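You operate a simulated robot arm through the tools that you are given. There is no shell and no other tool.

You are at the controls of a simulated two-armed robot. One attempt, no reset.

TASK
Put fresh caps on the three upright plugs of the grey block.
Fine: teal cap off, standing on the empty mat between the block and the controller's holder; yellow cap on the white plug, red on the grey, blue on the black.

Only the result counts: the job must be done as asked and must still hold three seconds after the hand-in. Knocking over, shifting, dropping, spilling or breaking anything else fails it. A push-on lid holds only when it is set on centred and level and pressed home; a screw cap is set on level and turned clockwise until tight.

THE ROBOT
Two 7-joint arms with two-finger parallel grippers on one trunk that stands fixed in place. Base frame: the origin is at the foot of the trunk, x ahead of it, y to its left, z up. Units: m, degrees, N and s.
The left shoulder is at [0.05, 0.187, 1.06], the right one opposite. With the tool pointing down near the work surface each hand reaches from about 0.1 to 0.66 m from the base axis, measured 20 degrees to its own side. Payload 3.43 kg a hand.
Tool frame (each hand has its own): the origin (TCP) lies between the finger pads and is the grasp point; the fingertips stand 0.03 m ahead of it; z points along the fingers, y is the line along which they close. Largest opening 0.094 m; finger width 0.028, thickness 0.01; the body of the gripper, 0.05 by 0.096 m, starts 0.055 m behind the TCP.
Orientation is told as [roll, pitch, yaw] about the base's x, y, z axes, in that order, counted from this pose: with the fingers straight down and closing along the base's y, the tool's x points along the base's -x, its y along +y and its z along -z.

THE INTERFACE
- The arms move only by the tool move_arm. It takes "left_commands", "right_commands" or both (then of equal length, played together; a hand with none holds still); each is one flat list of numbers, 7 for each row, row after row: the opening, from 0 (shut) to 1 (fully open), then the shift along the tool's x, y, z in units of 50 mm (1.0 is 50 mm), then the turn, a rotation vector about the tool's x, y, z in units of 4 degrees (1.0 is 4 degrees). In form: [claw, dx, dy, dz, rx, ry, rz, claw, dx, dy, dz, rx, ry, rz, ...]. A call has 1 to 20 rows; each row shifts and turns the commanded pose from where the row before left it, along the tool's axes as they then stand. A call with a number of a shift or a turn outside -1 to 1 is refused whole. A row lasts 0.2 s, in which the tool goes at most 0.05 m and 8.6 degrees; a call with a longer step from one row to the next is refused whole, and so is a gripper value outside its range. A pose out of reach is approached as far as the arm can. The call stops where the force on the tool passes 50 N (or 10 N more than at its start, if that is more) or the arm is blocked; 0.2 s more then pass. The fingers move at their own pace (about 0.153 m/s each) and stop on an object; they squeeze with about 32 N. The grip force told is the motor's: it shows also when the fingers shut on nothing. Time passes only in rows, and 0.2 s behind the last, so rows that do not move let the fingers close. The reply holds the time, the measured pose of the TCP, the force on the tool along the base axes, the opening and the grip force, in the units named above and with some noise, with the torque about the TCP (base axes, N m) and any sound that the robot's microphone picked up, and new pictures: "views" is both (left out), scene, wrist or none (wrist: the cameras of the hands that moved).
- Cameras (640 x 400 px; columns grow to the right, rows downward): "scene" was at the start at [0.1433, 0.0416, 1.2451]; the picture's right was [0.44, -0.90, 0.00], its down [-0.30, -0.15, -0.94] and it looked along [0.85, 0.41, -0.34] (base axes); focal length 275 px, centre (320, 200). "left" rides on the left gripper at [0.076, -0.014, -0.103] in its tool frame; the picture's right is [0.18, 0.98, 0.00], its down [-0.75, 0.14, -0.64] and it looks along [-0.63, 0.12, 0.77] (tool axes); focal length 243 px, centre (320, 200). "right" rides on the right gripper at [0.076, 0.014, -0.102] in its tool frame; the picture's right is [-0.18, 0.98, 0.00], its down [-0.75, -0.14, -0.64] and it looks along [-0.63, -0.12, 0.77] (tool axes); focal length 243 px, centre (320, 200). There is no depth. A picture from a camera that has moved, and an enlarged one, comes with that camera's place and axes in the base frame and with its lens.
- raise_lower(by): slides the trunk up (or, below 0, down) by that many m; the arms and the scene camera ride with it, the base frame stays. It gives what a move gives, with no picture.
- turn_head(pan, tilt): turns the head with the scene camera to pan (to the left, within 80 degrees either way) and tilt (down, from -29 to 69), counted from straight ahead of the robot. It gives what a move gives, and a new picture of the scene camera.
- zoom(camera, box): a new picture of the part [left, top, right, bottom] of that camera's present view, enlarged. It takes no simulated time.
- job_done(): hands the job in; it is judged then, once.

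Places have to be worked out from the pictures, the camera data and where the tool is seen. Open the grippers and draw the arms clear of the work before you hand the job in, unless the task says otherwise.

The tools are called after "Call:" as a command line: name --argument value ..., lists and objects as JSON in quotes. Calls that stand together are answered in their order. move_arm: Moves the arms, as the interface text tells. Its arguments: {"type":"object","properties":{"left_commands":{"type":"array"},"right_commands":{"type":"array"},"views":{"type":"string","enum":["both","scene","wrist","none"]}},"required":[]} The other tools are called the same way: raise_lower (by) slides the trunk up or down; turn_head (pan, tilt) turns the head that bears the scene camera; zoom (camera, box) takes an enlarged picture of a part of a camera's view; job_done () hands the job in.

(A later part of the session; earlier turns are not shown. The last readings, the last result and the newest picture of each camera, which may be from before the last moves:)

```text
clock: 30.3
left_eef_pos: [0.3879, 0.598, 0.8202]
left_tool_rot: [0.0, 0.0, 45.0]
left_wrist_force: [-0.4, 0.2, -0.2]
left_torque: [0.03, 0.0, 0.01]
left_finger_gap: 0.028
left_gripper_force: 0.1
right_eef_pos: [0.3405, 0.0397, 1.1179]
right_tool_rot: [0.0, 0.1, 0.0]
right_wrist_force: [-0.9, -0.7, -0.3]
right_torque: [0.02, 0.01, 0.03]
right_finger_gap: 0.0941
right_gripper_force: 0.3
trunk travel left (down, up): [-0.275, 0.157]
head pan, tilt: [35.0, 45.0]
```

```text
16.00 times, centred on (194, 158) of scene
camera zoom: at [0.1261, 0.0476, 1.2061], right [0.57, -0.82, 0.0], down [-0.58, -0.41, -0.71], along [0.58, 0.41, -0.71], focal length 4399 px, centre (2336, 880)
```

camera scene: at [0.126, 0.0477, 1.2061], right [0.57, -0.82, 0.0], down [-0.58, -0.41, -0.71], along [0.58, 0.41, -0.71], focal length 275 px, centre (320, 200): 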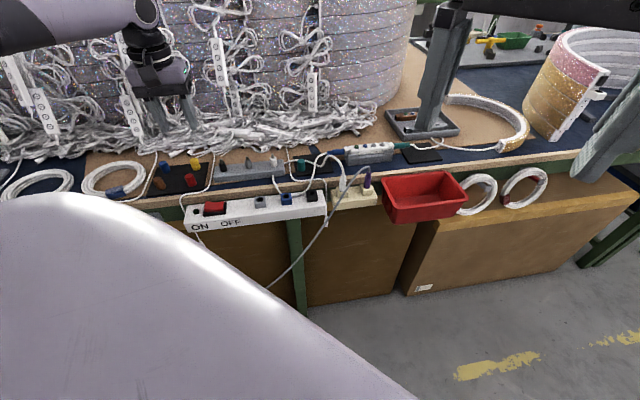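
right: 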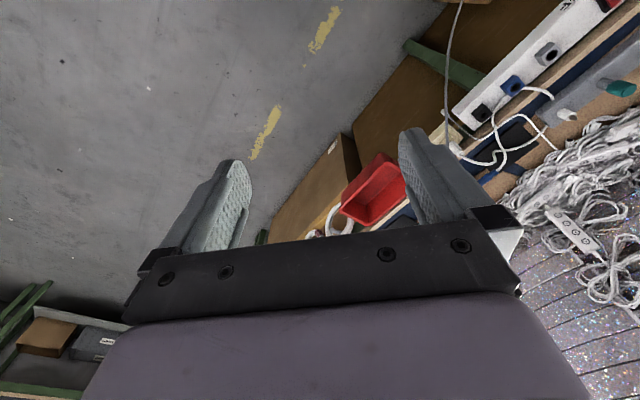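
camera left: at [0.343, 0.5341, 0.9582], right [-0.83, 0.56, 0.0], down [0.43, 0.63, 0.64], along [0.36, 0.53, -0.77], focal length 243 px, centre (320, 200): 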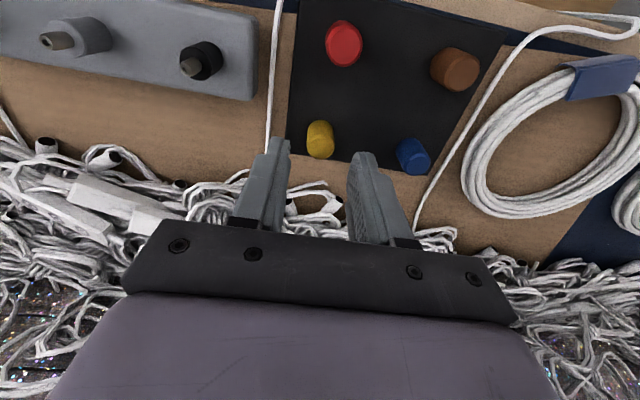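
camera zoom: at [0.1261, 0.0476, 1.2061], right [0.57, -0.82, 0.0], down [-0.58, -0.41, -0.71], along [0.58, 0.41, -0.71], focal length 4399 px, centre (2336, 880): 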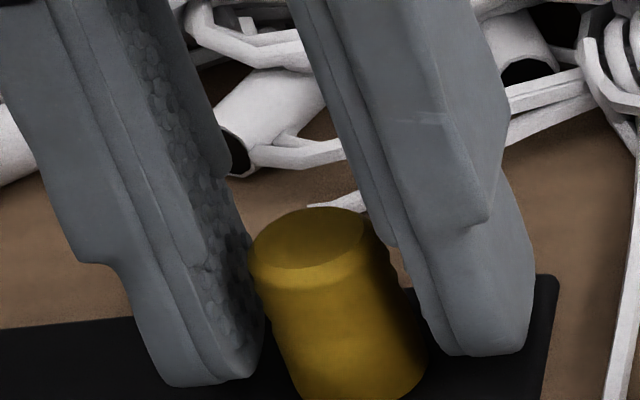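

The cap sits about 1.1 mm toward the left-side finger (+y). I shift 0.9 mm, lower 4 mm to the grasp height and narrow to 23.5 mm, then re-check.

Call:
move_arm --left_commands '[0.3, 0.01, 0.018, 0.04, 0, 0, 0, 0.3, 0, 0, 0.04, 0, 0, 0, 0.25, 0, 0, 0, 0, 0, 0, 0.25, 0, 0, 0, 0, 0, 0]' --views "none"

Call:
zoom --camera "left" --box '[256, 120, 384, 200]'

Call:
zoom --camera "scene" --box '[174, 150, 214, 175]'

```text
clock: 31.3
left_eef_pos: [0.3877, 0.5973, 0.8168]
left_tool_rot: [0.0, 0.0, 45.0]
left_wrist_force: [-1.2, 0.3, 3.4]
left_torque: [0.01, 0.05, 0.0]
left_finger_gap: 0.0235
left_gripper_force: 0.1
right_eef_pos: [0.3392, 0.0388, 1.1176]
right_tool_rot: [0.0, 0.0, 0.0]
right_wrist_force: [0.0, 0.1, 0.6]
right_torque: [0.0, -0.03, -0.02]
right_finger_gap: 0.094
right_gripper_force: 0.1
trunk travel left (down, up): [-0.275, 0.157]
head pan, tilt: [35.0, 45.0]
```

```text
5.00 times, centred on (320, 160) of left
camera zoom: at [0.3439, 0.5358, 0.919], right [-0.83, 0.56, 0.0], down [0.43, 0.63, 0.64], along [0.36, 0.53, -0.77], focal length 1213 px, centre (320, 400)
```

zoom: 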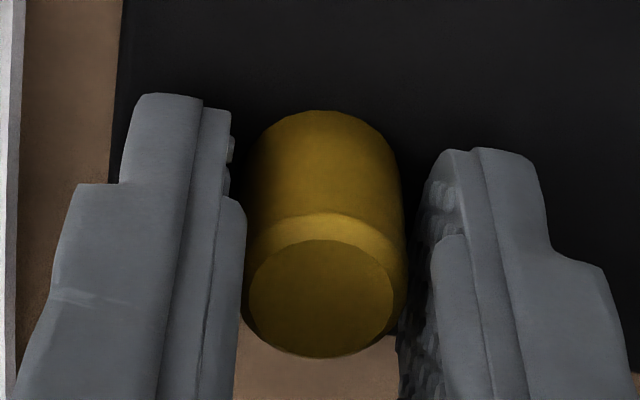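

```text
16.00 times, centred on (194, 162) of scene
camera zoom: at [0.1258, 0.0474, 1.2062], right [0.57, -0.82, 0.0], down [-0.58, -0.41, -0.71], along [0.58, 0.41, -0.71], focal length 4399 px, centre (2336, 800)
```

zoom: 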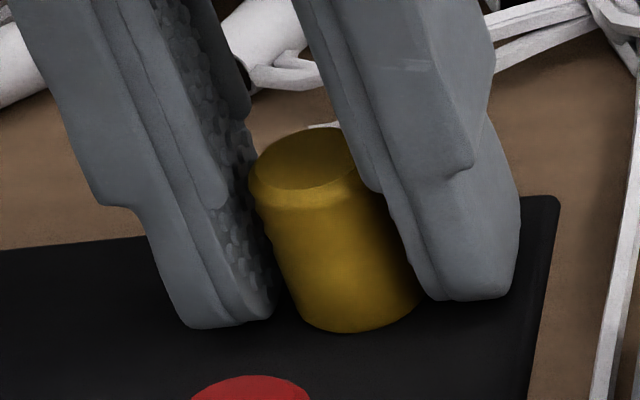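

Aligned now within about 0.2 mm; the slight 3 N suggests the fingertips just brush the mat. I raise 1 mm and then close gently.

Call:
move_arm --left_commands '[0.25, 0, 0, -0.024, 0, 0, 0, 0.25, 0, 0, 0, 0, 0, 0, 0.225, 0, 0, 0, 0, 0, 0, 0.21, 0, 0, 0, 0, 0, 0, 0.203, 0, 0, 0, 0, 0, 0, 0.196, 0, 0, 0, 0, 0, 0]' --views "none"

Call:
zoom --camera "left" --box '[256, 120, 384, 200]'

```text
clock: 32.7
left_eef_pos: [0.3861, 0.5982, 0.8163]
left_tool_rot: [0.1, -0.1, 45.0]
left_wrist_force: [-0.1, 0.0, -0.9]
left_torque: [0.02, 0.04, -0.04]
left_finger_gap: 0.0189
left_gripper_force: 0.2
right_eef_pos: [0.3404, 0.0383, 1.119]
right_tool_rot: [0.0, 0.0, 0.0]
right_wrist_force: [-0.5, -0.6, -0.3]
right_torque: [0.0, -0.02, -0.02]
right_finger_gap: 0.0941
right_gripper_force: 0.1
trunk travel left (down, up): [-0.275, 0.157]
head pan, tilt: [35.0, 45.0]
```

```text
5.00 times, centred on (320, 160) of left
camera zoom: at [0.3439, 0.5359, 0.9197], right [-0.83, 0.56, 0.0], down [0.43, 0.63, 0.64], along [0.36, 0.53, -0.77], focal length 1213 px, centre (320, 400)
```

zoom: 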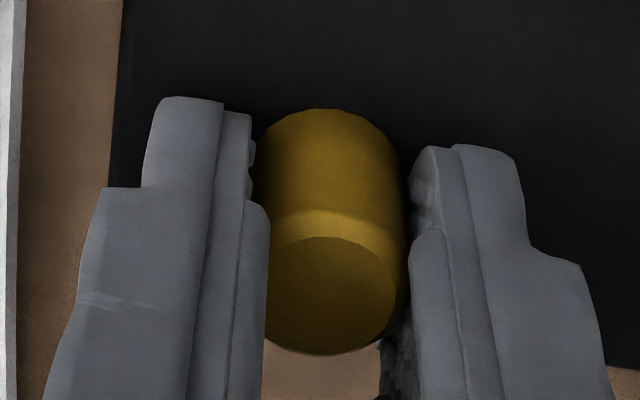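

Contact is imminent and the cap has stayed in place. I close fully to grip it.

Call:
move_arm --left_commands '[0.18, 0, 0, 0, 0, 0, 0, 0, 0, 0, 0, 0, 0, 0, 0, 0, 0, 0, 0, 0, 0]' --views "none"

Call:
zoom --camera "left" --box '[256, 120, 384, 200]'

Call:
zoom --camera "scene" --box '[174, 150, 214, 175]'

```text
clock: 33.5
left_eef_pos: [0.3875, 0.5981, 0.8164]
left_tool_rot: [0.0, 0.0, 45.0]
left_wrist_force: [0.0, 0.1, 0.3]
left_torque: [0.01, 0.0, 0.01]
left_finger_gap: 0.0174
left_gripper_force: 32.2
right_eef_pos: [0.3388, 0.0389, 1.1184]
right_tool_rot: [0.0, 0.1, 0.0]
right_wrist_force: [1.3, 0.3, 0.9]
right_torque: [0.01, -0.02, -0.04]
right_finger_gap: 0.0945
right_gripper_force: 0.2
trunk travel left (down, up): [-0.275, 0.157]
head pan, tilt: [35.0, 45.0]
```

```text
5.00 times, centred on (320, 160) of left
camera zoom: at [0.3439, 0.5359, 0.9198], right [-0.82, 0.57, 0.0], down [0.43, 0.63, 0.64], along [0.36, 0.53, -0.77], focal length 1213 px, centre (320, 400)
```

zoom: 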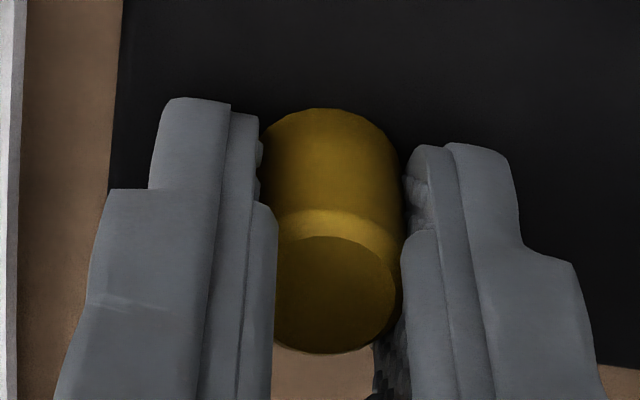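

```text
16.00 times, centred on (194, 162) of scene
camera zoom: at [0.126, 0.0476, 1.2061], right [0.57, -0.82, 0.0], down [-0.58, -0.41, -0.71], along [0.58, 0.41, -0.71], focal length 4399 px, centre (2336, 800)
```

zoom: 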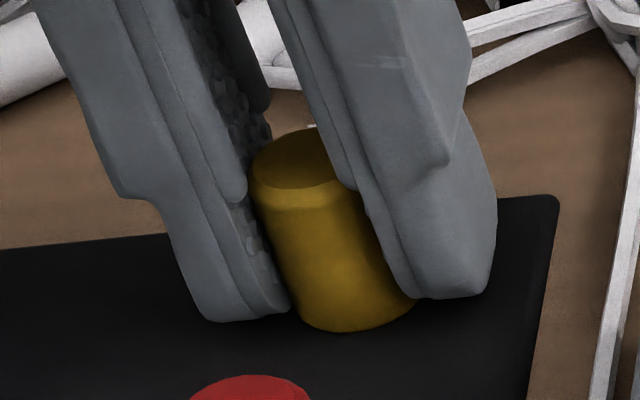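

The yellow cap is gripped. I lift it 100 mm and carry it over the white plug.

Call:
move_arm --left_commands '[0, 0, 0, -0.1, 0, 0, 0, 0, 0, 0, -0.3, 0, 0, 0, 0, 0, 0, -0.5, 0, 0, 0, 0, 0, 0, -0.5, 0, 0, 0, 0, 0, 0, -0.6, 0, 0, 0, 0, 0.099, -0.4685, 0, 0, 0, 0, 0, 0.099, -0.4685, 0, 0, 0, 0, 0, 0.099, -0.4685, 0, 0, 0, 0, 0, 0.099, -0.4685, 0, 0, 0, 0, 0, 0.099, -0.4685, 0, 0, 0, 0, 0, 0.099, -0.4685, 0, 0, 0, 0, 0, 0.099, -0.4685, 0, 0, 0, 0, 0, 0.099, -0.4685, 0, 0, 0, 0, 0, 0, 0, 0, 0, 0, 0]' --views "both"

Call:
zoom --camera "left" --box '[256, 90, 384, 170]'

Call:
zoom --camera "scene" --box '[240, 125, 304, 165]'

```text
clock: 36.5
left_eef_pos: [0.491, 0.4367, 0.9162]
left_tool_rot: [0.0, 0.0, 44.9]
left_wrist_force: [1.4, -0.1, -0.4]
left_torque: [0.02, -0.03, 0.0]
left_finger_gap: 0.0174
left_gripper_force: 32.2
right_eef_pos: [0.3397, 0.0392, 1.1182]
right_tool_rot: [-0.1, 0.0, -0.1]
right_wrist_force: [0.0, -0.3, -0.4]
right_torque: [0.0, 0.01, -0.01]
right_finger_gap: 0.0943
right_gripper_force: 0.1
trunk travel left (down, up): [-0.275, 0.157]
head pan, tilt: [35.0, 45.0]
camera scene: at [0.1262, 0.0476, 1.2061], right [0.57, -0.82, 0.0], down [-0.58, -0.41, -0.71], along [0.58, 0.41, -0.71], focal length 275 px, centre (320, 200)
camera left: at [0.4474, 0.3746, 1.0204], right [-0.83, 0.56, 0.0], down [0.43, 0.63, 0.64], along [0.36, 0.53, -0.77], focal length 243 px, centre (320, 200)
```

scene: 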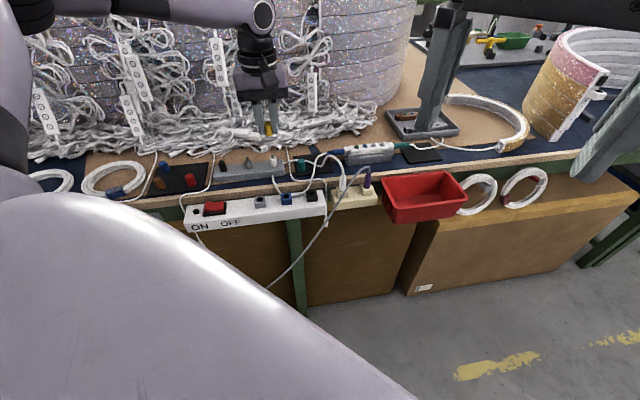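
left: 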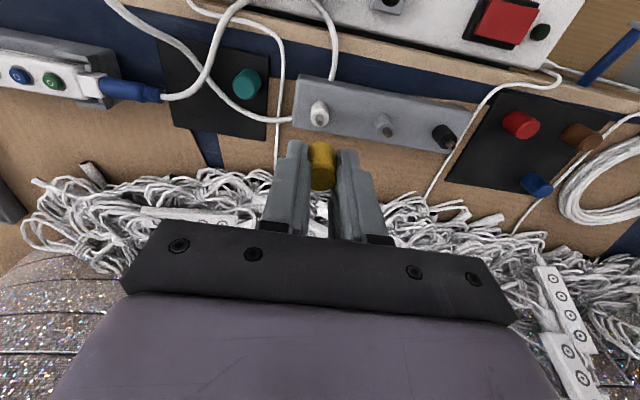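

```text
5.00 times, centred on (320, 130) of left
camera zoom: at [0.4474, 0.3746, 1.0204], right [-0.83, 0.56, 0.0], down [0.43, 0.63, 0.64], along [0.36, 0.53, -0.77], focal length 1213 px, centre (320, 550)
```

zoom: 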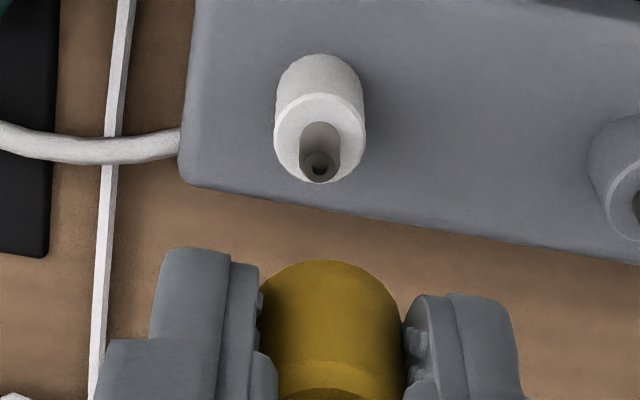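

```text
10.00 times, centred on (272, 145) of scene
camera zoom: at [0.1262, 0.0476, 1.2061], right [0.57, -0.82, 0.0], down [-0.58, -0.41, -0.71], along [0.58, 0.41, -0.71], focal length 2749 px, centre (800, 750)
```

zoom: 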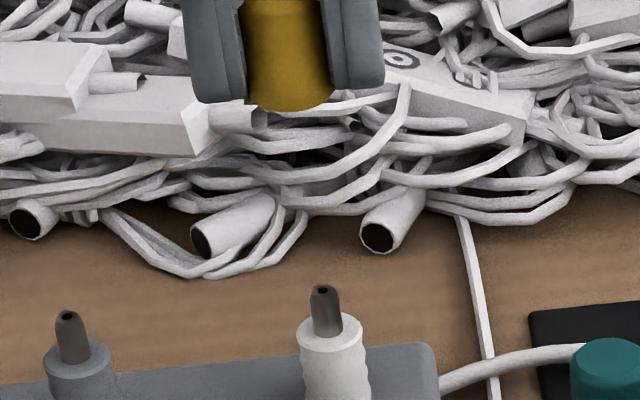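

The white pin is about 1.2 mm nearer than the cap axis along tool x and centred in y. I correct and descend until the cap's rim is several millimetres above the pin tip.

Call:
move_arm --left_commands '[0, -0.024, 0, 0.2, 0, 0, 0, 0, 0, 0, 0.3, 0, 0, 0, 0, 0, 0, 0.3, 0, 0, 0, 0, 0, 0, 0.1, 0, 0, 0, 0, 0, 0, 0, 0, 0, 0]' --views "wrist"

Call:
zoom --camera "left" --box '[288, 115, 352, 155]'

Call:
zoom --camera "scene" --box '[254, 140, 294, 165]'

```text
clock: 37.7
left_eef_pos: [0.4906, 0.4391, 0.8728]
left_tool_rot: [0.0, -0.1, 45.0]
left_wrist_force: [0.5, 0.5, -0.5]
left_torque: [0.0, -0.01, 0.0]
left_finger_gap: 0.0172
left_gripper_force: 31.9
right_eef_pos: [0.3389, 0.0391, 1.1184]
right_tool_rot: [0.0, 0.1, 0.0]
right_wrist_force: [0.6, 0.4, 0.6]
right_torque: [-0.02, 0.01, 0.03]
right_finger_gap: 0.0941
right_gripper_force: 0.1
trunk travel left (down, up): [-0.275, 0.157]
head pan, tilt: [35.0, 45.0]
camera left: at [0.4476, 0.3762, 0.9753], right [-0.83, 0.57, 0.0], down [0.43, 0.63, 0.64], along [0.36, 0.53, -0.77], focal length 243 px, centre (320, 200)
```

left: 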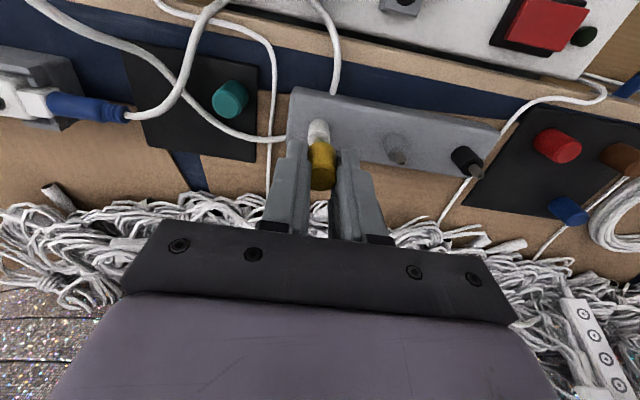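

```text
10.00 times, centred on (320, 135) of left
camera zoom: at [0.4476, 0.3762, 0.9753], right [-0.83, 0.57, 0.0], down [0.43, 0.63, 0.64], along [0.36, 0.53, -0.77], focal length 2426 px, centre (320, 850)
```

zoom: 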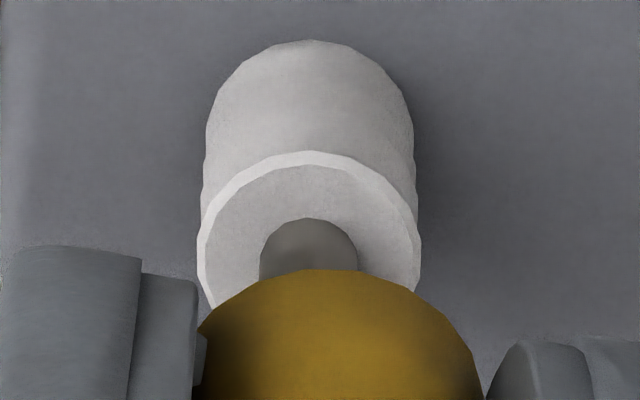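

```text
16.00 times, centred on (274, 152) of scene
camera zoom: at [0.1261, 0.0476, 1.2061], right [0.57, -0.82, 0.0], down [-0.58, -0.41, -0.71], along [0.58, 0.41, -0.71], focal length 4399 px, centre (1056, 960)
```

zoom: 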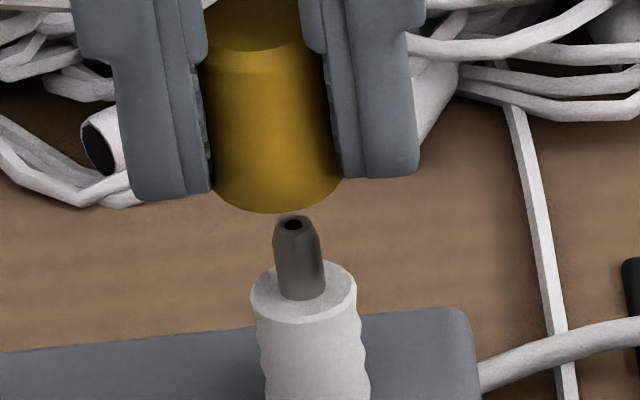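

The pin is at about −0.8 mm in y relative to the cap axis (both views agree). I shift by −0.9 mm and lower 4 mm, then verify.

Call:
move_arm --left_commands '[0, 0, -0.018, 0.04, 0, 0, 0, 0, 0, 0, 0.04, 0, 0, 0, 0, 0, 0, 0, 0, 0, 0]' --views "none"

Call:
zoom --camera "left" --box '[288, 115, 352, 155]'

Call:
zoom --camera "scene" --box '[254, 140, 294, 165]'

```text
clock: 38.5
left_eef_pos: [0.4932, 0.4378, 0.8695]
left_tool_rot: [-0.1, 0.1, 44.9]
left_wrist_force: [-0.4, -0.6, -0.5]
left_torque: [0.0, 0.02, 0.03]
left_finger_gap: 0.0173
left_gripper_force: 31.6
right_eef_pos: [0.338, 0.0387, 1.1191]
right_tool_rot: [0.0, -0.1, -0.1]
right_wrist_force: [0.4, 0.1, -0.2]
right_torque: [-0.01, 0.02, 0.02]
right_finger_gap: 0.094
right_gripper_force: 0.1
trunk travel left (down, up): [-0.275, 0.157]
head pan, tilt: [35.0, 45.0]
```

```text
10.00 times, centred on (320, 135) of left
camera zoom: at [0.4491, 0.3759, 0.9715], right [-0.83, 0.56, 0.0], down [0.43, 0.63, 0.64], along [0.36, 0.53, -0.77], focal length 2426 px, centre (320, 850)
```

zoom: 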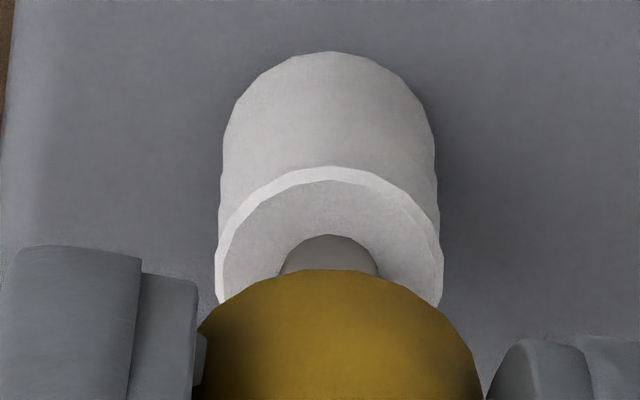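

```text
16.00 times, centred on (274, 152) of scene
camera zoom: at [0.1261, 0.0476, 1.2061], right [0.57, -0.82, 0.0], down [-0.58, -0.41, -0.71], along [0.58, 0.41, -0.71], focal length 4399 px, centre (1056, 960)
```

zoom: 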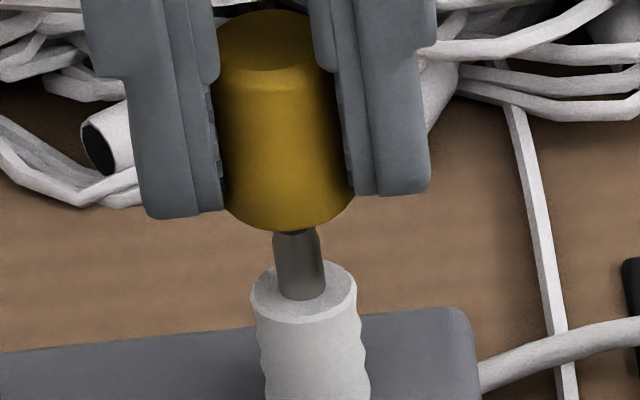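

The pin now reads (+1.7, +0.5) mm versus the cap axis at (+0.8, 0) mm. I correct that small error without descending and re-check.

Call:
move_arm --left_commands '[0, 0.018, 0.009, 0, 0, 0, 0, 0, 0, 0, 0, 0, 0, 0]' --views "none"

Call:
zoom --camera "left" --box '[288, 115, 352, 155]'

Call:
zoom --camera "scene" --box '[254, 140, 294, 165]'

```text
clock: 39.1
left_eef_pos: [0.4925, 0.4386, 0.8691]
left_tool_rot: [0.0, 0.0, 45.1]
left_wrist_force: [0.4, 0.6, -0.6]
left_torque: [0.01, 0.0, 0.02]
left_finger_gap: 0.0172
left_gripper_force: 32.0
right_eef_pos: [0.3392, 0.0389, 1.1178]
right_tool_rot: [0.0, 0.1, -0.1]
right_wrist_force: [0.3, -0.4, 0.9]
right_torque: [0.02, 0.0, 0.02]
right_finger_gap: 0.094
right_gripper_force: 0.1
trunk travel left (down, up): [-0.275, 0.157]
head pan, tilt: [35.0, 45.0]
```

```text
10.00 times, centred on (320, 135) of left
camera zoom: at [0.4484, 0.3756, 0.9712], right [-0.82, 0.57, 0.0], down [0.43, 0.63, 0.64], along [0.36, 0.53, -0.77], focal length 2426 px, centre (320, 850)
```

zoom: 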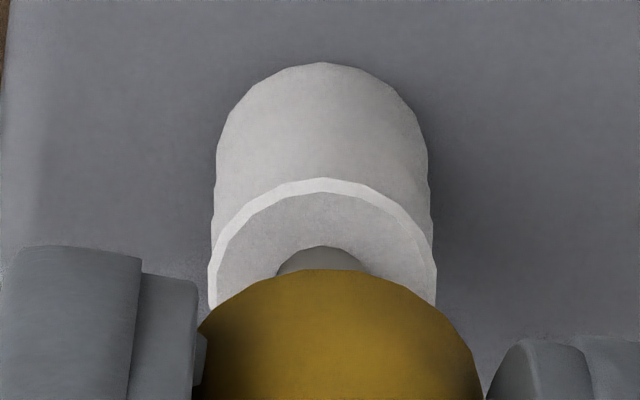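

```text
16.00 times, centred on (274, 152) of scene
camera zoom: at [0.1261, 0.0476, 1.2061], right [0.57, -0.82, 0.0], down [-0.58, -0.41, -0.71], along [0.58, 0.41, -0.71], focal length 4399 px, centre (1056, 960)
```

zoom: 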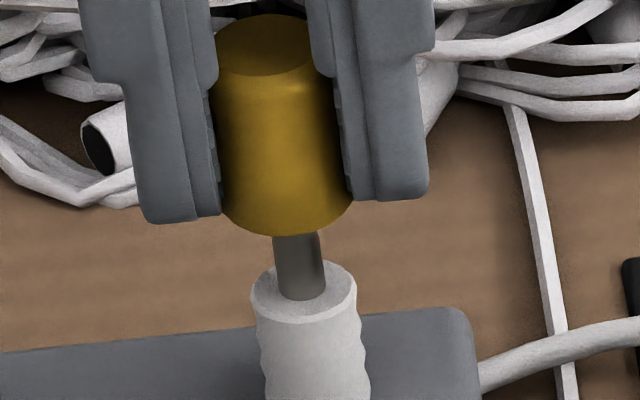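

Both views now agree the cap axis is over the pin to about 0.2 mm. I descend 5 mm to start engagement and check force and alignment.

Call:
move_arm --left_commands '[0, 0, 0, 0.03, 0, 0, 0, 0, 0, 0, 0.03, 0, 0, 0, 0, 0, 0, 0.02, 0, 0, 0, 0, 0, 0, 0.02, 0, 0, 0, 0, 0, 0, 0, 0, 0, 0]' --views "none"

Call:
zoom --camera "left" --box '[288, 115, 352, 155]'

Call:
zoom --camera "scene" --box '[254, 140, 294, 165]'

```text
clock: 40.3
left_eef_pos: [0.4906, 0.4383, 0.8629]
left_tool_rot: [-0.1, -0.1, 45.0]
left_wrist_force: [0.2, -0.5, -1.0]
left_torque: [0.0, 0.03, 0.0]
left_finger_gap: 0.0174
left_gripper_force: 32.3
right_eef_pos: [0.3397, 0.0387, 1.1182]
right_tool_rot: [0.0, 0.1, 0.0]
right_wrist_force: [0.6, -0.4, 0.4]
right_torque: [0.02, 0.0, 0.0]
right_finger_gap: 0.094
right_gripper_force: 0.0
trunk travel left (down, up): [-0.275, 0.157]
head pan, tilt: [35.0, 45.0]
```

```text
10.00 times, centred on (320, 135) of left
camera zoom: at [0.4482, 0.3756, 0.9657], right [-0.82, 0.57, 0.0], down [0.43, 0.63, 0.64], along [0.36, 0.53, -0.77], focal length 2426 px, centre (320, 850)
```

zoom: 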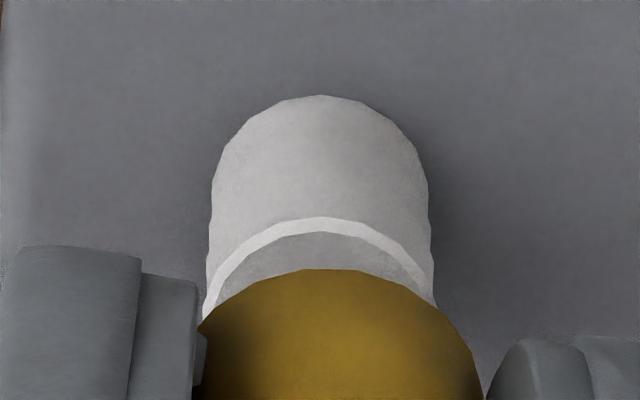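

```text
16.00 times, centred on (274, 152) of scene
camera zoom: at [0.1261, 0.0477, 1.2061], right [0.57, -0.82, 0.0], down [-0.58, -0.41, -0.71], along [0.58, 0.41, -0.71], focal length 4399 px, centre (1056, 960)
```

zoom: 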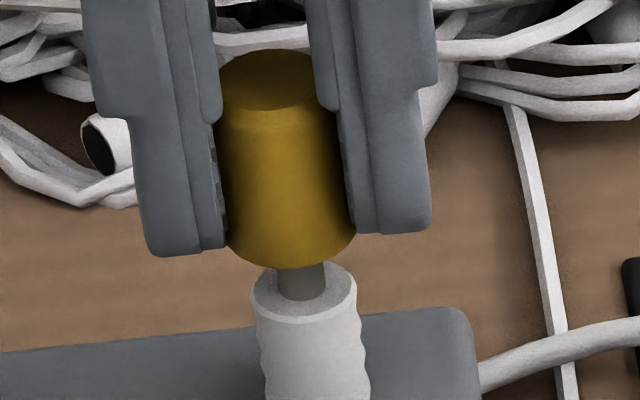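

The pin is now inside the cap mouth (no force) and alignment reads within 0.3 mm. I continue down 8 mm.

Call:
move_arm --left_commands '[0, 0, 0, 0.02, 0, 0, 0, 0, 0, 0, 0.02, 0, 0, 0, 0, 0, 0, 0.02, 0, 0, 0, 0, 0, 0, 0.02, 0, 0, 0, 0, 0, 0, 0.02, 0, 0, 0, 0, 0, 0, 0.02, 0, 0, 0, 0, 0, 0, 0.02, 0, 0, 0, 0, 0, 0, 0.02, 0, 0, 0]' --views "none"

Call:
zoom --camera "left" --box '[288, 115, 352, 155]'

Call:
zoom --camera "scene" --box '[254, 145, 294, 170]'

```text
clock: 42.1
left_eef_pos: [0.4917, 0.4377, 0.856]
left_tool_rot: [-0.1, 0.0, 45.0]
left_wrist_force: [-1.4, 0.3, 1.9]
left_torque: [0.02, 0.0, 0.03]
left_finger_gap: 0.0175
left_gripper_force: 32.3
right_eef_pos: [0.339, 0.0386, 1.1187]
right_tool_rot: [-0.1, -0.1, 0.0]
right_wrist_force: [0.3, 0.6, -0.1]
right_torque: [0.0, -0.02, -0.02]
right_finger_gap: 0.094
right_gripper_force: 0.1
trunk travel left (down, up): [-0.275, 0.157]
head pan, tilt: [35.0, 45.0]
```

```text
10.00 times, centred on (320, 135) of left
camera zoom: at [0.4481, 0.3752, 0.9584], right [-0.83, 0.56, 0.0], down [0.43, 0.63, 0.64], along [0.36, 0.53, -0.77], focal length 2426 px, centre (320, 850)
```

zoom: 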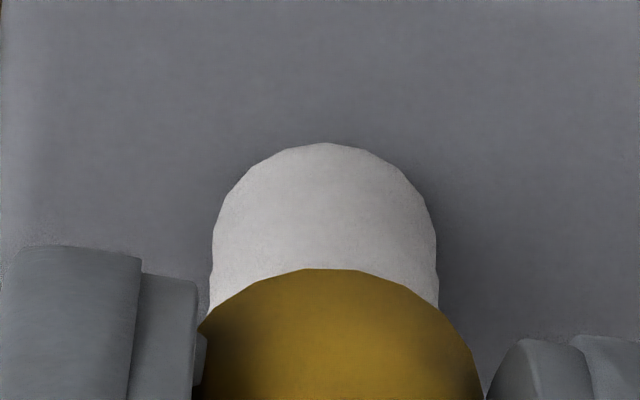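

```text
16.00 times, centred on (274, 158) of scene
camera zoom: at [0.126, 0.0475, 1.2062], right [0.57, -0.82, 0.0], down [-0.58, -0.41, -0.71], along [0.58, 0.41, -0.71], focal length 4399 px, centre (1056, 880)
```

zoom: 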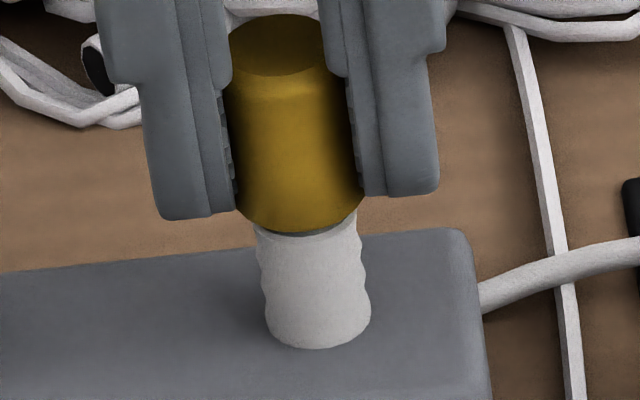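

The cap is almost down, gap about 3 mm, force small. I continue 3 mm slowly.

Call:
move_arm --left_commands '[0, 0, 0, 0.015, 0, 0, 0, 0, 0, 0, 0.015, 0, 0, 0, 0, 0, 0, 0.015, 0, 0, 0, 0, 0, 0, 0.015, 0, 0, 0]' --views "none"

Call:
zoom --camera "scene" --box '[254, 145, 294, 170]'

```text
clock: 43.1
left_eef_pos: [0.4921, 0.4377, 0.8539]
left_tool_rot: [0.0, -0.2, 44.9]
left_wrist_force: [1.4, 6.2, 10.4]
left_torque: [0.0, 0.12, 0.01]
left_finger_gap: 0.0174
left_gripper_force: 32.5
right_eef_pos: [0.339, 0.0391, 1.1199]
right_tool_rot: [0.0, 0.1, 0.0]
right_wrist_force: [0.5, -0.6, -0.3]
right_torque: [-0.04, 0.04, -0.01]
right_finger_gap: 0.0941
right_gripper_force: 0.1
trunk travel left (down, up): [-0.275, 0.157]
head pan, tilt: [35.0, 45.0]
```

```text
16.00 times, centred on (274, 158) of scene
camera zoom: at [0.1255, 0.0475, 1.2063], right [0.57, -0.82, 0.0], down [-0.58, -0.41, -0.71], along [0.58, 0.41, -0.71], focal length 4399 px, centre (1056, 880)
```

zoom: 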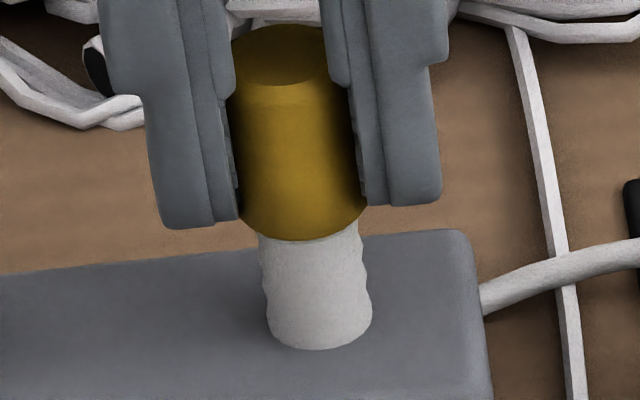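

The visible plug length now equals what the teal cap left when seated, with 10 N of resistance. I check alignment from the wrist and press a little more.

Call:
zoom --camera "left" --box '[288, 115, 352, 155]'

Call:
move_arm --left_commands '[0, 0, 0, 0.01, 0, 0, 0, 0, 0, 0, 0.01, 0, 0, 0, 0, 0, 0, 0.01, 0, 0, 0, 0, 0, 0, 0, 0, 0, 0]' --views "none"

Call:
zoom --camera "scene" --box '[254, 145, 294, 170]'

Call:
zoom --camera "left" --box '[288, 115, 352, 155]'

```text
10.00 times, centred on (320, 135) of left
camera zoom: at [0.4483, 0.3755, 0.9563], right [-0.83, 0.56, 0.0], down [0.43, 0.63, 0.64], along [0.36, 0.53, -0.76], focal length 2426 px, centre (320, 850)
```

zoom: 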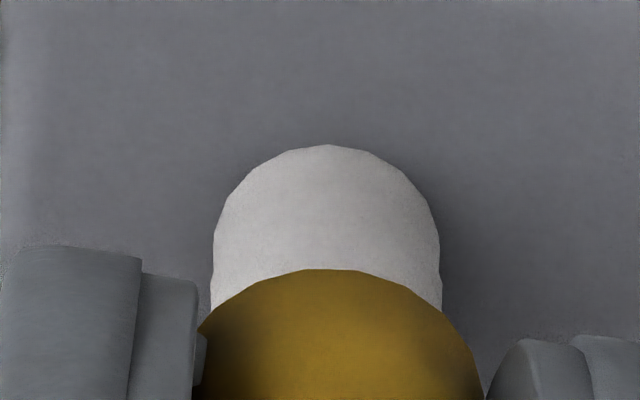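

```text
clock: 44.1
left_eef_pos: [0.4915, 0.4379, 0.8532]
left_tool_rot: [-0.2, -0.4, 45.1]
left_wrist_force: [1.5, 12.5, 28.0]
left_torque: [0.13, 0.18, -0.05]
left_finger_gap: 0.0173
left_gripper_force: 31.6
right_eef_pos: [0.3374, 0.0393, 1.119]
right_tool_rot: [0.0, -0.1, 0.1]
right_wrist_force: [0.1, 0.9, -0.4]
right_torque: [0.01, -0.01, -0.04]
right_finger_gap: 0.0941
right_gripper_force: 0.1
trunk travel left (down, up): [-0.275, 0.157]
head pan, tilt: [35.0, 45.0]
```

```text
16.00 times, centred on (274, 158) of scene
camera zoom: at [0.1242, 0.0468, 1.2066], right [0.57, -0.82, 0.0], down [-0.58, -0.4, -0.71], along [0.58, 0.41, -0.71], focal length 4399 px, centre (1056, 880)
```

zoom: 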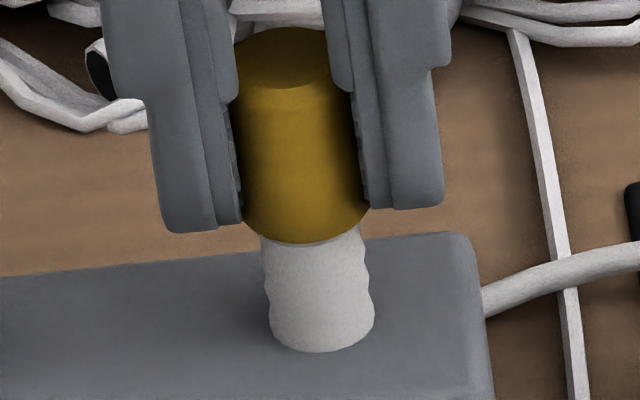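

```text
10.00 times, centred on (320, 135) of left
camera zoom: at [0.4479, 0.3753, 0.956], right [-0.83, 0.56, 0.0], down [0.43, 0.63, 0.65], along [0.37, 0.53, -0.76], focal length 2426 px, centre (320, 850)
```

zoom: 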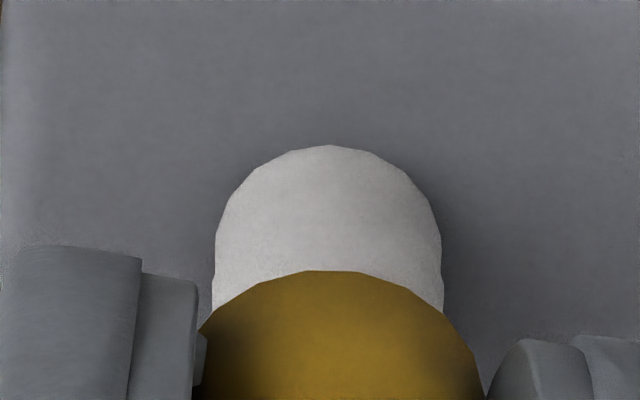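

It is pressed with 28 N and no longer moves, and the visible plug length matches a seated cap. I unload the arm by 1.8 mm and wait for the force to fade before opening.

Call:
move_arm --left_commands '[0, 0, 0, -0.018, 0, 0, 0, 0, 0, 0, -0.018, 0, 0, 0, 0, 0, 0, 0, 0, 0, 0, 0, 0, 0, 0, 0, 0, 0]' --views "none"

Call:
zoom --camera "left" --box '[256, 120, 384, 200]'

```text
clock: 45.1
left_eef_pos: [0.4931, 0.4381, 0.8539]
left_tool_rot: [0.0, -0.2, 45.1]
left_wrist_force: [4.4, 10.4, 19.7]
left_torque: [0.22, -0.08, -0.04]
left_finger_gap: 0.017
left_gripper_force: 32.2
right_eef_pos: [0.3374, 0.038, 1.1196]
right_tool_rot: [0.1, -0.2, 0.0]
right_wrist_force: [0.3, -0.1, 0.0]
right_torque: [0.01, -0.01, 0.06]
right_finger_gap: 0.094
right_gripper_force: 0.0
trunk travel left (down, up): [-0.275, 0.157]
head pan, tilt: [35.0, 45.0]
```

```text
5.00 times, centred on (320, 160) of left
camera zoom: at [0.4482, 0.3754, 0.9561], right [-0.83, 0.56, 0.0], down [0.43, 0.63, 0.64], along [0.37, 0.53, -0.76], focal length 1213 px, centre (320, 400)
```

zoom: 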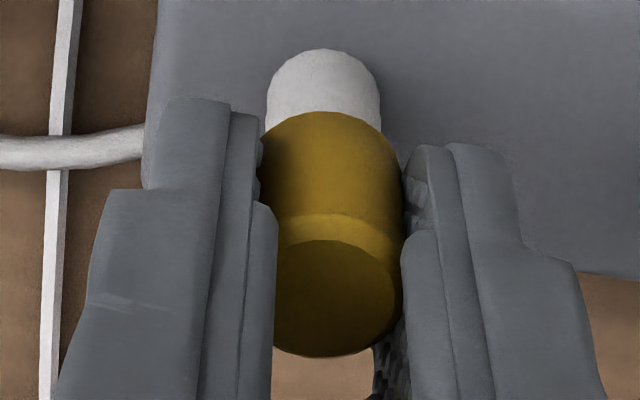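

Force is fading slowly (20 N). I ease off another millimetre and wait.

Call:
move_arm --left_commands '[0, 0, 0, -0.02, 0, 0, 0, 0, 0, 0, 0, 0, 0, 0, 0, 0, 0, 0, 0, 0, 0]' --views "none"

```text
clock: 45.9
left_eef_pos: [0.4915, 0.4392, 0.8527]
left_tool_rot: [-0.2, -0.2, 45.0]
left_wrist_force: [12.4, 9.7, 10.5]
left_torque: [0.22, -0.3, -0.02]
left_finger_gap: 0.0172
left_gripper_force: 32.2
right_eef_pos: [0.3392, 0.0388, 1.1189]
right_tool_rot: [0.0, 0.0, -0.1]
right_wrist_force: [-0.2, -0.4, 0.2]
right_torque: [0.0, -0.02, 0.0]
right_finger_gap: 0.094
right_gripper_force: 0.1
trunk travel left (down, up): [-0.275, 0.157]
head pan, tilt: [35.0, 45.0]
```

A lateral load of ~15 N remains while the trunk settles back. I wait about a second and re-read.

Call:
move_arm --left_commands '[0, 0, 0, 0, 0, 0, 0, 0, 0, 0, 0, 0, 0, 0, 0, 0, 0, 0, 0, 0, 0, 0, 0, 0, 0, 0, 0, 0]' --views "none"

Call:
zoom --camera "scene" --box '[206, 135, 286, 185]'

```text
clock: 46.9
left_eef_pos: [0.4916, 0.4369, 0.8539]
left_tool_rot: [0.0, -0.1, 45.1]
left_wrist_force: [14.4, 8.7, 9.2]
left_torque: [0.18, -0.19, 0.0]
left_finger_gap: 0.0173
left_gripper_force: 32.0
right_eef_pos: [0.3383, 0.0405, 1.1182]
right_tool_rot: [-0.1, 0.0, 0.0]
right_wrist_force: [-0.4, -0.5, -0.8]
right_torque: [0.01, -0.02, 0.03]
right_finger_gap: 0.0937
right_gripper_force: 0.0
trunk travel left (down, up): [-0.275, 0.157]
head pan, tilt: [35.0, 45.0]
```

```text
8.00 times, centred on (246, 160) of scene
camera zoom: at [0.1265, 0.0477, 1.2061], right [0.57, -0.82, 0.0], down [-0.58, -0.41, -0.71], along [0.58, 0.41, -0.71], focal length 2199 px, centre (912, 520)
```

zoom: 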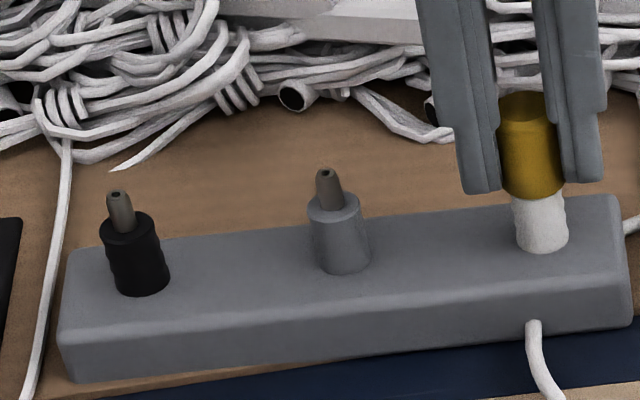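

The block is unmoved and the trunk is back in place, but the hand still leans on the plug. I nudge the command 1 mm outward and 0.5 mm up to null the load.

Call:
move_arm --left_commands '[0, -0.02, 0, -0.01, 0, 0, 0, 0, 0, 0, 0, 0, 0, 0, 0, 0, 0, 0, 0, 0, 0]' --views "none"

```text
clock: 47.7
left_eef_pos: [0.4915, 0.4386, 0.8543]
left_tool_rot: [0.0, 0.1, 45.0]
left_wrist_force: [10.9, 3.3, 4.8]
left_torque: [0.04, -0.19, 0.03]
left_finger_gap: 0.017
left_gripper_force: 31.3
right_eef_pos: [0.3383, 0.0387, 1.1181]
right_tool_rot: [0.0, -0.1, 0.0]
right_wrist_force: [0.2, 0.0, 0.1]
right_torque: [-0.01, 0.03, 0.02]
right_finger_gap: 0.0939
right_gripper_force: 0.0
trunk travel left (down, up): [-0.275, 0.157]
head pan, tilt: [35.0, 45.0]
```

Load is halved. One more small nudge in the same sense.

Call:
move_arm --left_commands '[0, -0.014, -0.007, -0.006, 0, 0, 0, 0, 0, 0, 0, 0, 0, 0, 0, 0, 0, 0, 0, 0, 0]' --views "none"

```text
clock: 48.5
left_eef_pos: [0.4918, 0.4372, 0.8545]
left_tool_rot: [0.1, 0.3, 45.1]
left_wrist_force: [-0.1, -2.5, 1.6]
left_torque: [-0.09, 0.02, 0.01]
left_finger_gap: 0.0173
left_gripper_force: 31.8
right_eef_pos: [0.3393, 0.0395, 1.1184]
right_tool_rot: [0.0, -0.1, -0.1]
right_wrist_force: [-0.6, 0.6, 0.5]
right_torque: [0.02, 0.03, -0.01]
right_finger_gap: 0.0939
right_gripper_force: 0.0
trunk travel left (down, up): [-0.275, 0.157]
head pan, tilt: [35.0, 45.0]
```

Loads are now near zero. I open the fingers a little and look.

Call:
move_arm --left_commands '[0.2, 0, 0, 0, 0, 0, 0, 0.22, 0, 0, 0, 0, 0, 0, 0.25, 0, 0, 0, 0, 0, 0, 0.28, 0, 0, 0, 0, 0, 0]' --views "none"

Call:
zoom --camera "scene" --box '[254, 145, 294, 170]'

Call:
zoom --camera "left" --box '[256, 120, 384, 200]'

```text
clock: 49.5
left_eef_pos: [0.4933, 0.4381, 0.8546]
left_tool_rot: [0.0, -0.1, 45.0]
left_wrist_force: [-1.1, -0.2, 0.6]
left_torque: [0.01, 0.01, 0.01]
left_finger_gap: 0.0263
left_gripper_force: 0.0
right_eef_pos: [0.3396, 0.0391, 1.1189]
right_tool_rot: [-0.1, 0.0, 0.0]
right_wrist_force: [-0.6, -1.1, -0.7]
right_torque: [-0.01, -0.03, -0.03]
right_finger_gap: 0.0938
right_gripper_force: 0.1
trunk travel left (down, up): [-0.275, 0.157]
head pan, tilt: [35.0, 45.0]
```

```text
16.00 times, centred on (274, 158) of scene
camera zoom: at [0.1261, 0.0476, 1.2061], right [0.57, -0.82, 0.0], down [-0.58, -0.41, -0.71], along [0.58, 0.41, -0.71], focal length 4399 px, centre (1056, 880)
```

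zoom: 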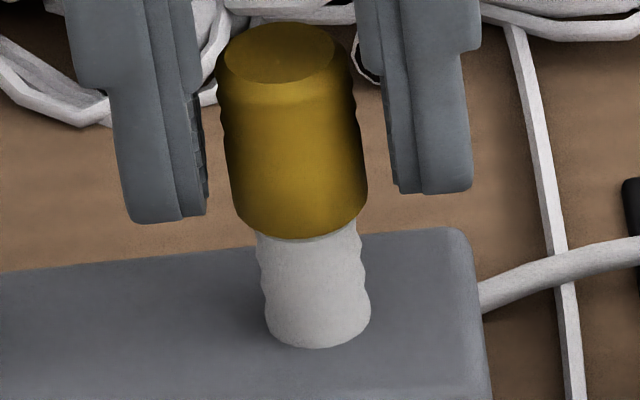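

```text
5.00 times, centred on (320, 160) of left
camera zoom: at [0.4494, 0.3759, 0.9572], right [-0.83, 0.56, 0.0], down [0.43, 0.63, 0.64], along [0.36, 0.53, -0.77], focal length 1213 px, centre (320, 400)
```

zoom: 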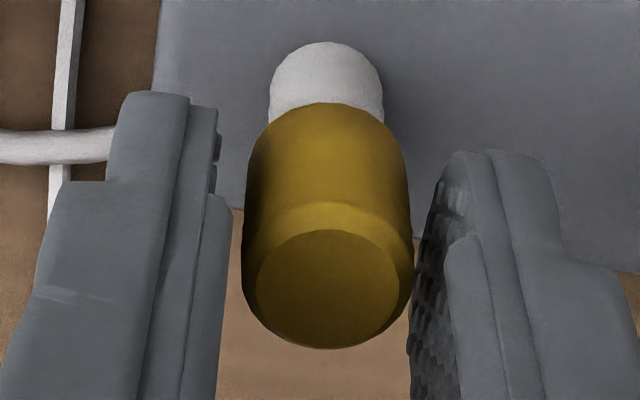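

The yellow cap stands on the white plug, but it may sit a fraction of a millimetre higher than the teal one did. I raise the hand and inspect closely.

Call:
move_arm --left_commands '[0.28, 0, 0, -0.1, 0, 0, 0, 0.28, 0, 0, -0.2, 0, 0, 0, 0.28, 0, 0, -0.4, 0, 0, 0, 0.28, 0, 0, -0.4, 0, 0, 0, 0.28, 0, 0, 0, 0, 0, 0]' --views "wrist"

Call:
zoom --camera "scene" --box '[264, 148, 288, 168]'

Call:
zoom --camera "scene" --box '[236, 150, 260, 170]'

Call:
zoom --camera "left" --box '[280, 90, 360, 140]'

```text
clock: 50.7
left_eef_pos: [0.4932, 0.4389, 0.9089]
left_tool_rot: [0.0, 0.0, 45.0]
left_wrist_force: [-0.7, 0.3, 0.1]
left_torque: [-0.01, 0.04, -0.01]
left_finger_gap: 0.0265
left_gripper_force: 0.1
right_eef_pos: [0.3388, 0.0393, 1.1176]
right_tool_rot: [0.0, 0.0, 0.0]
right_wrist_force: [0.3, -0.4, 1.2]
right_torque: [-0.03, -0.02, 0.01]
right_finger_gap: 0.0939
right_gripper_force: 0.0
trunk travel left (down, up): [-0.275, 0.157]
head pan, tilt: [35.0, 45.0]
camera left: at [0.45, 0.3759, 1.0126], right [-0.82, 0.57, 0.0], down [0.43, 0.63, 0.64], along [0.36, 0.53, -0.77], focal length 243 px, centre (320, 200)
```

left: 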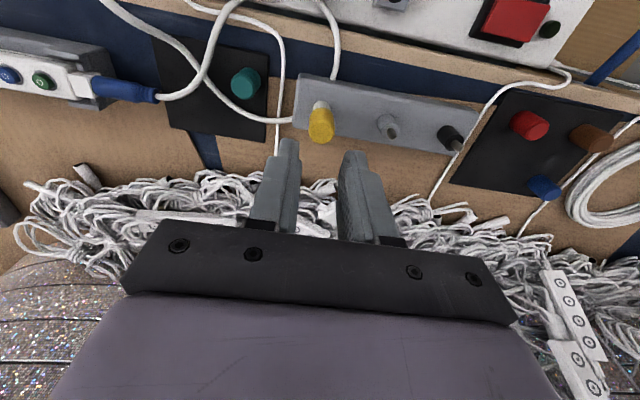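

```text
16.00 times, centred on (276, 158) of scene
camera zoom: at [0.1261, 0.0477, 1.2061], right [0.57, -0.82, 0.0], down [-0.58, -0.41, -0.71], along [0.58, 0.41, -0.71], focal length 4399 px, centre (1024, 872)
```

zoom: 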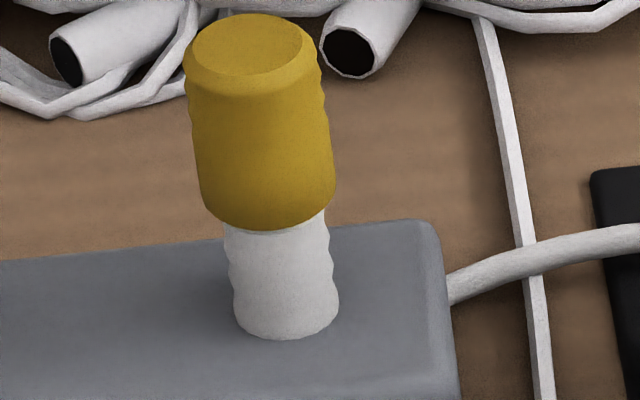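

```text
16.00 times, centred on (248, 160) of scene
camera zoom: at [0.1261, 0.0477, 1.2061], right [0.57, -0.82, 0.0], down [-0.58, -0.41, -0.71], along [0.58, 0.41, -0.71], focal length 4399 px, centre (1472, 840)
```

zoom: 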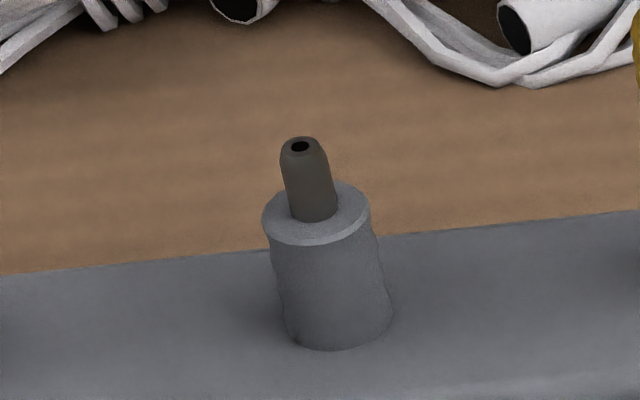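

```text
8.00 times, centred on (320, 115) of left
camera zoom: at [0.45, 0.3759, 1.0126], right [-0.82, 0.57, 0.0], down [0.43, 0.63, 0.64], along [0.36, 0.53, -0.77], focal length 1941 px, centre (320, 880)
```

zoom: 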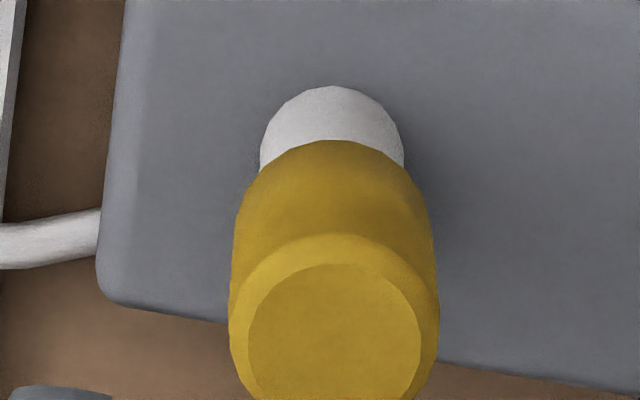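

The yellow cap's rim is still about 2 mm above the plug shoulder, so it is not home. I close the empty fingers, centre them over the cap and will press it down from above.

Call:
move_arm --left_commands '[0.1, 0.046, 0.022, 0, 0, 0, 0, 0, 0, 0, 0.2, 0, 0, 0, 0, 0, 0, 0.2, 0, 0, 0, 0, 0, 0, 0.1, 0, 0, 0, 0, 0, 0, 0, 0, 0, 0]' --views "none"

Call:
zoom --camera "left" --box '[256, 100, 384, 180]'

Call:
zoom --camera "scene" --box '[254, 140, 294, 165]'

```text
clock: 51.9
left_eef_pos: [0.4902, 0.4377, 0.8852]
left_tool_rot: [0.0, 0.0, 45.0]
left_wrist_force: [-1.0, 0.4, -0.1]
left_torque: [0.04, 0.03, -0.01]
left_finger_gap: 0.0
left_gripper_force: 31.4
right_eef_pos: [0.3379, 0.0385, 1.1195]
right_tool_rot: [0.0, 0.0, 0.0]
right_wrist_force: [-0.8, -0.7, 0.5]
right_torque: [0.02, -0.03, 0.01]
right_finger_gap: 0.0941
right_gripper_force: 0.1
trunk travel left (down, up): [-0.275, 0.157]
head pan, tilt: [35.0, 45.0]
```

```text
5.00 times, centred on (320, 140) of left
camera zoom: at [0.4472, 0.3752, 0.9877], right [-0.83, 0.56, 0.0], down [0.43, 0.63, 0.64], along [0.36, 0.53, -0.77], focal length 1213 px, centre (320, 500)
```

zoom: 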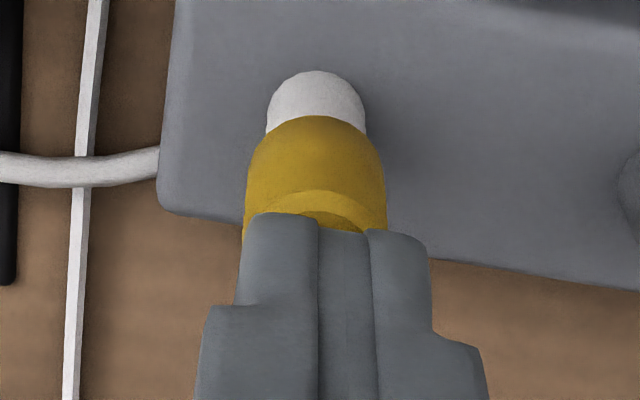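

```text
16.00 times, centred on (274, 152) of scene
camera zoom: at [0.1261, 0.0476, 1.2061], right [0.57, -0.82, 0.0], down [-0.58, -0.41, -0.71], along [0.58, 0.41, -0.71], focal length 4399 px, centre (1056, 960)
```

zoom: 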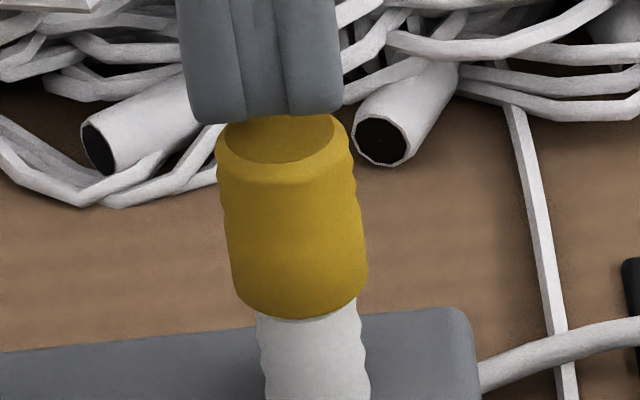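

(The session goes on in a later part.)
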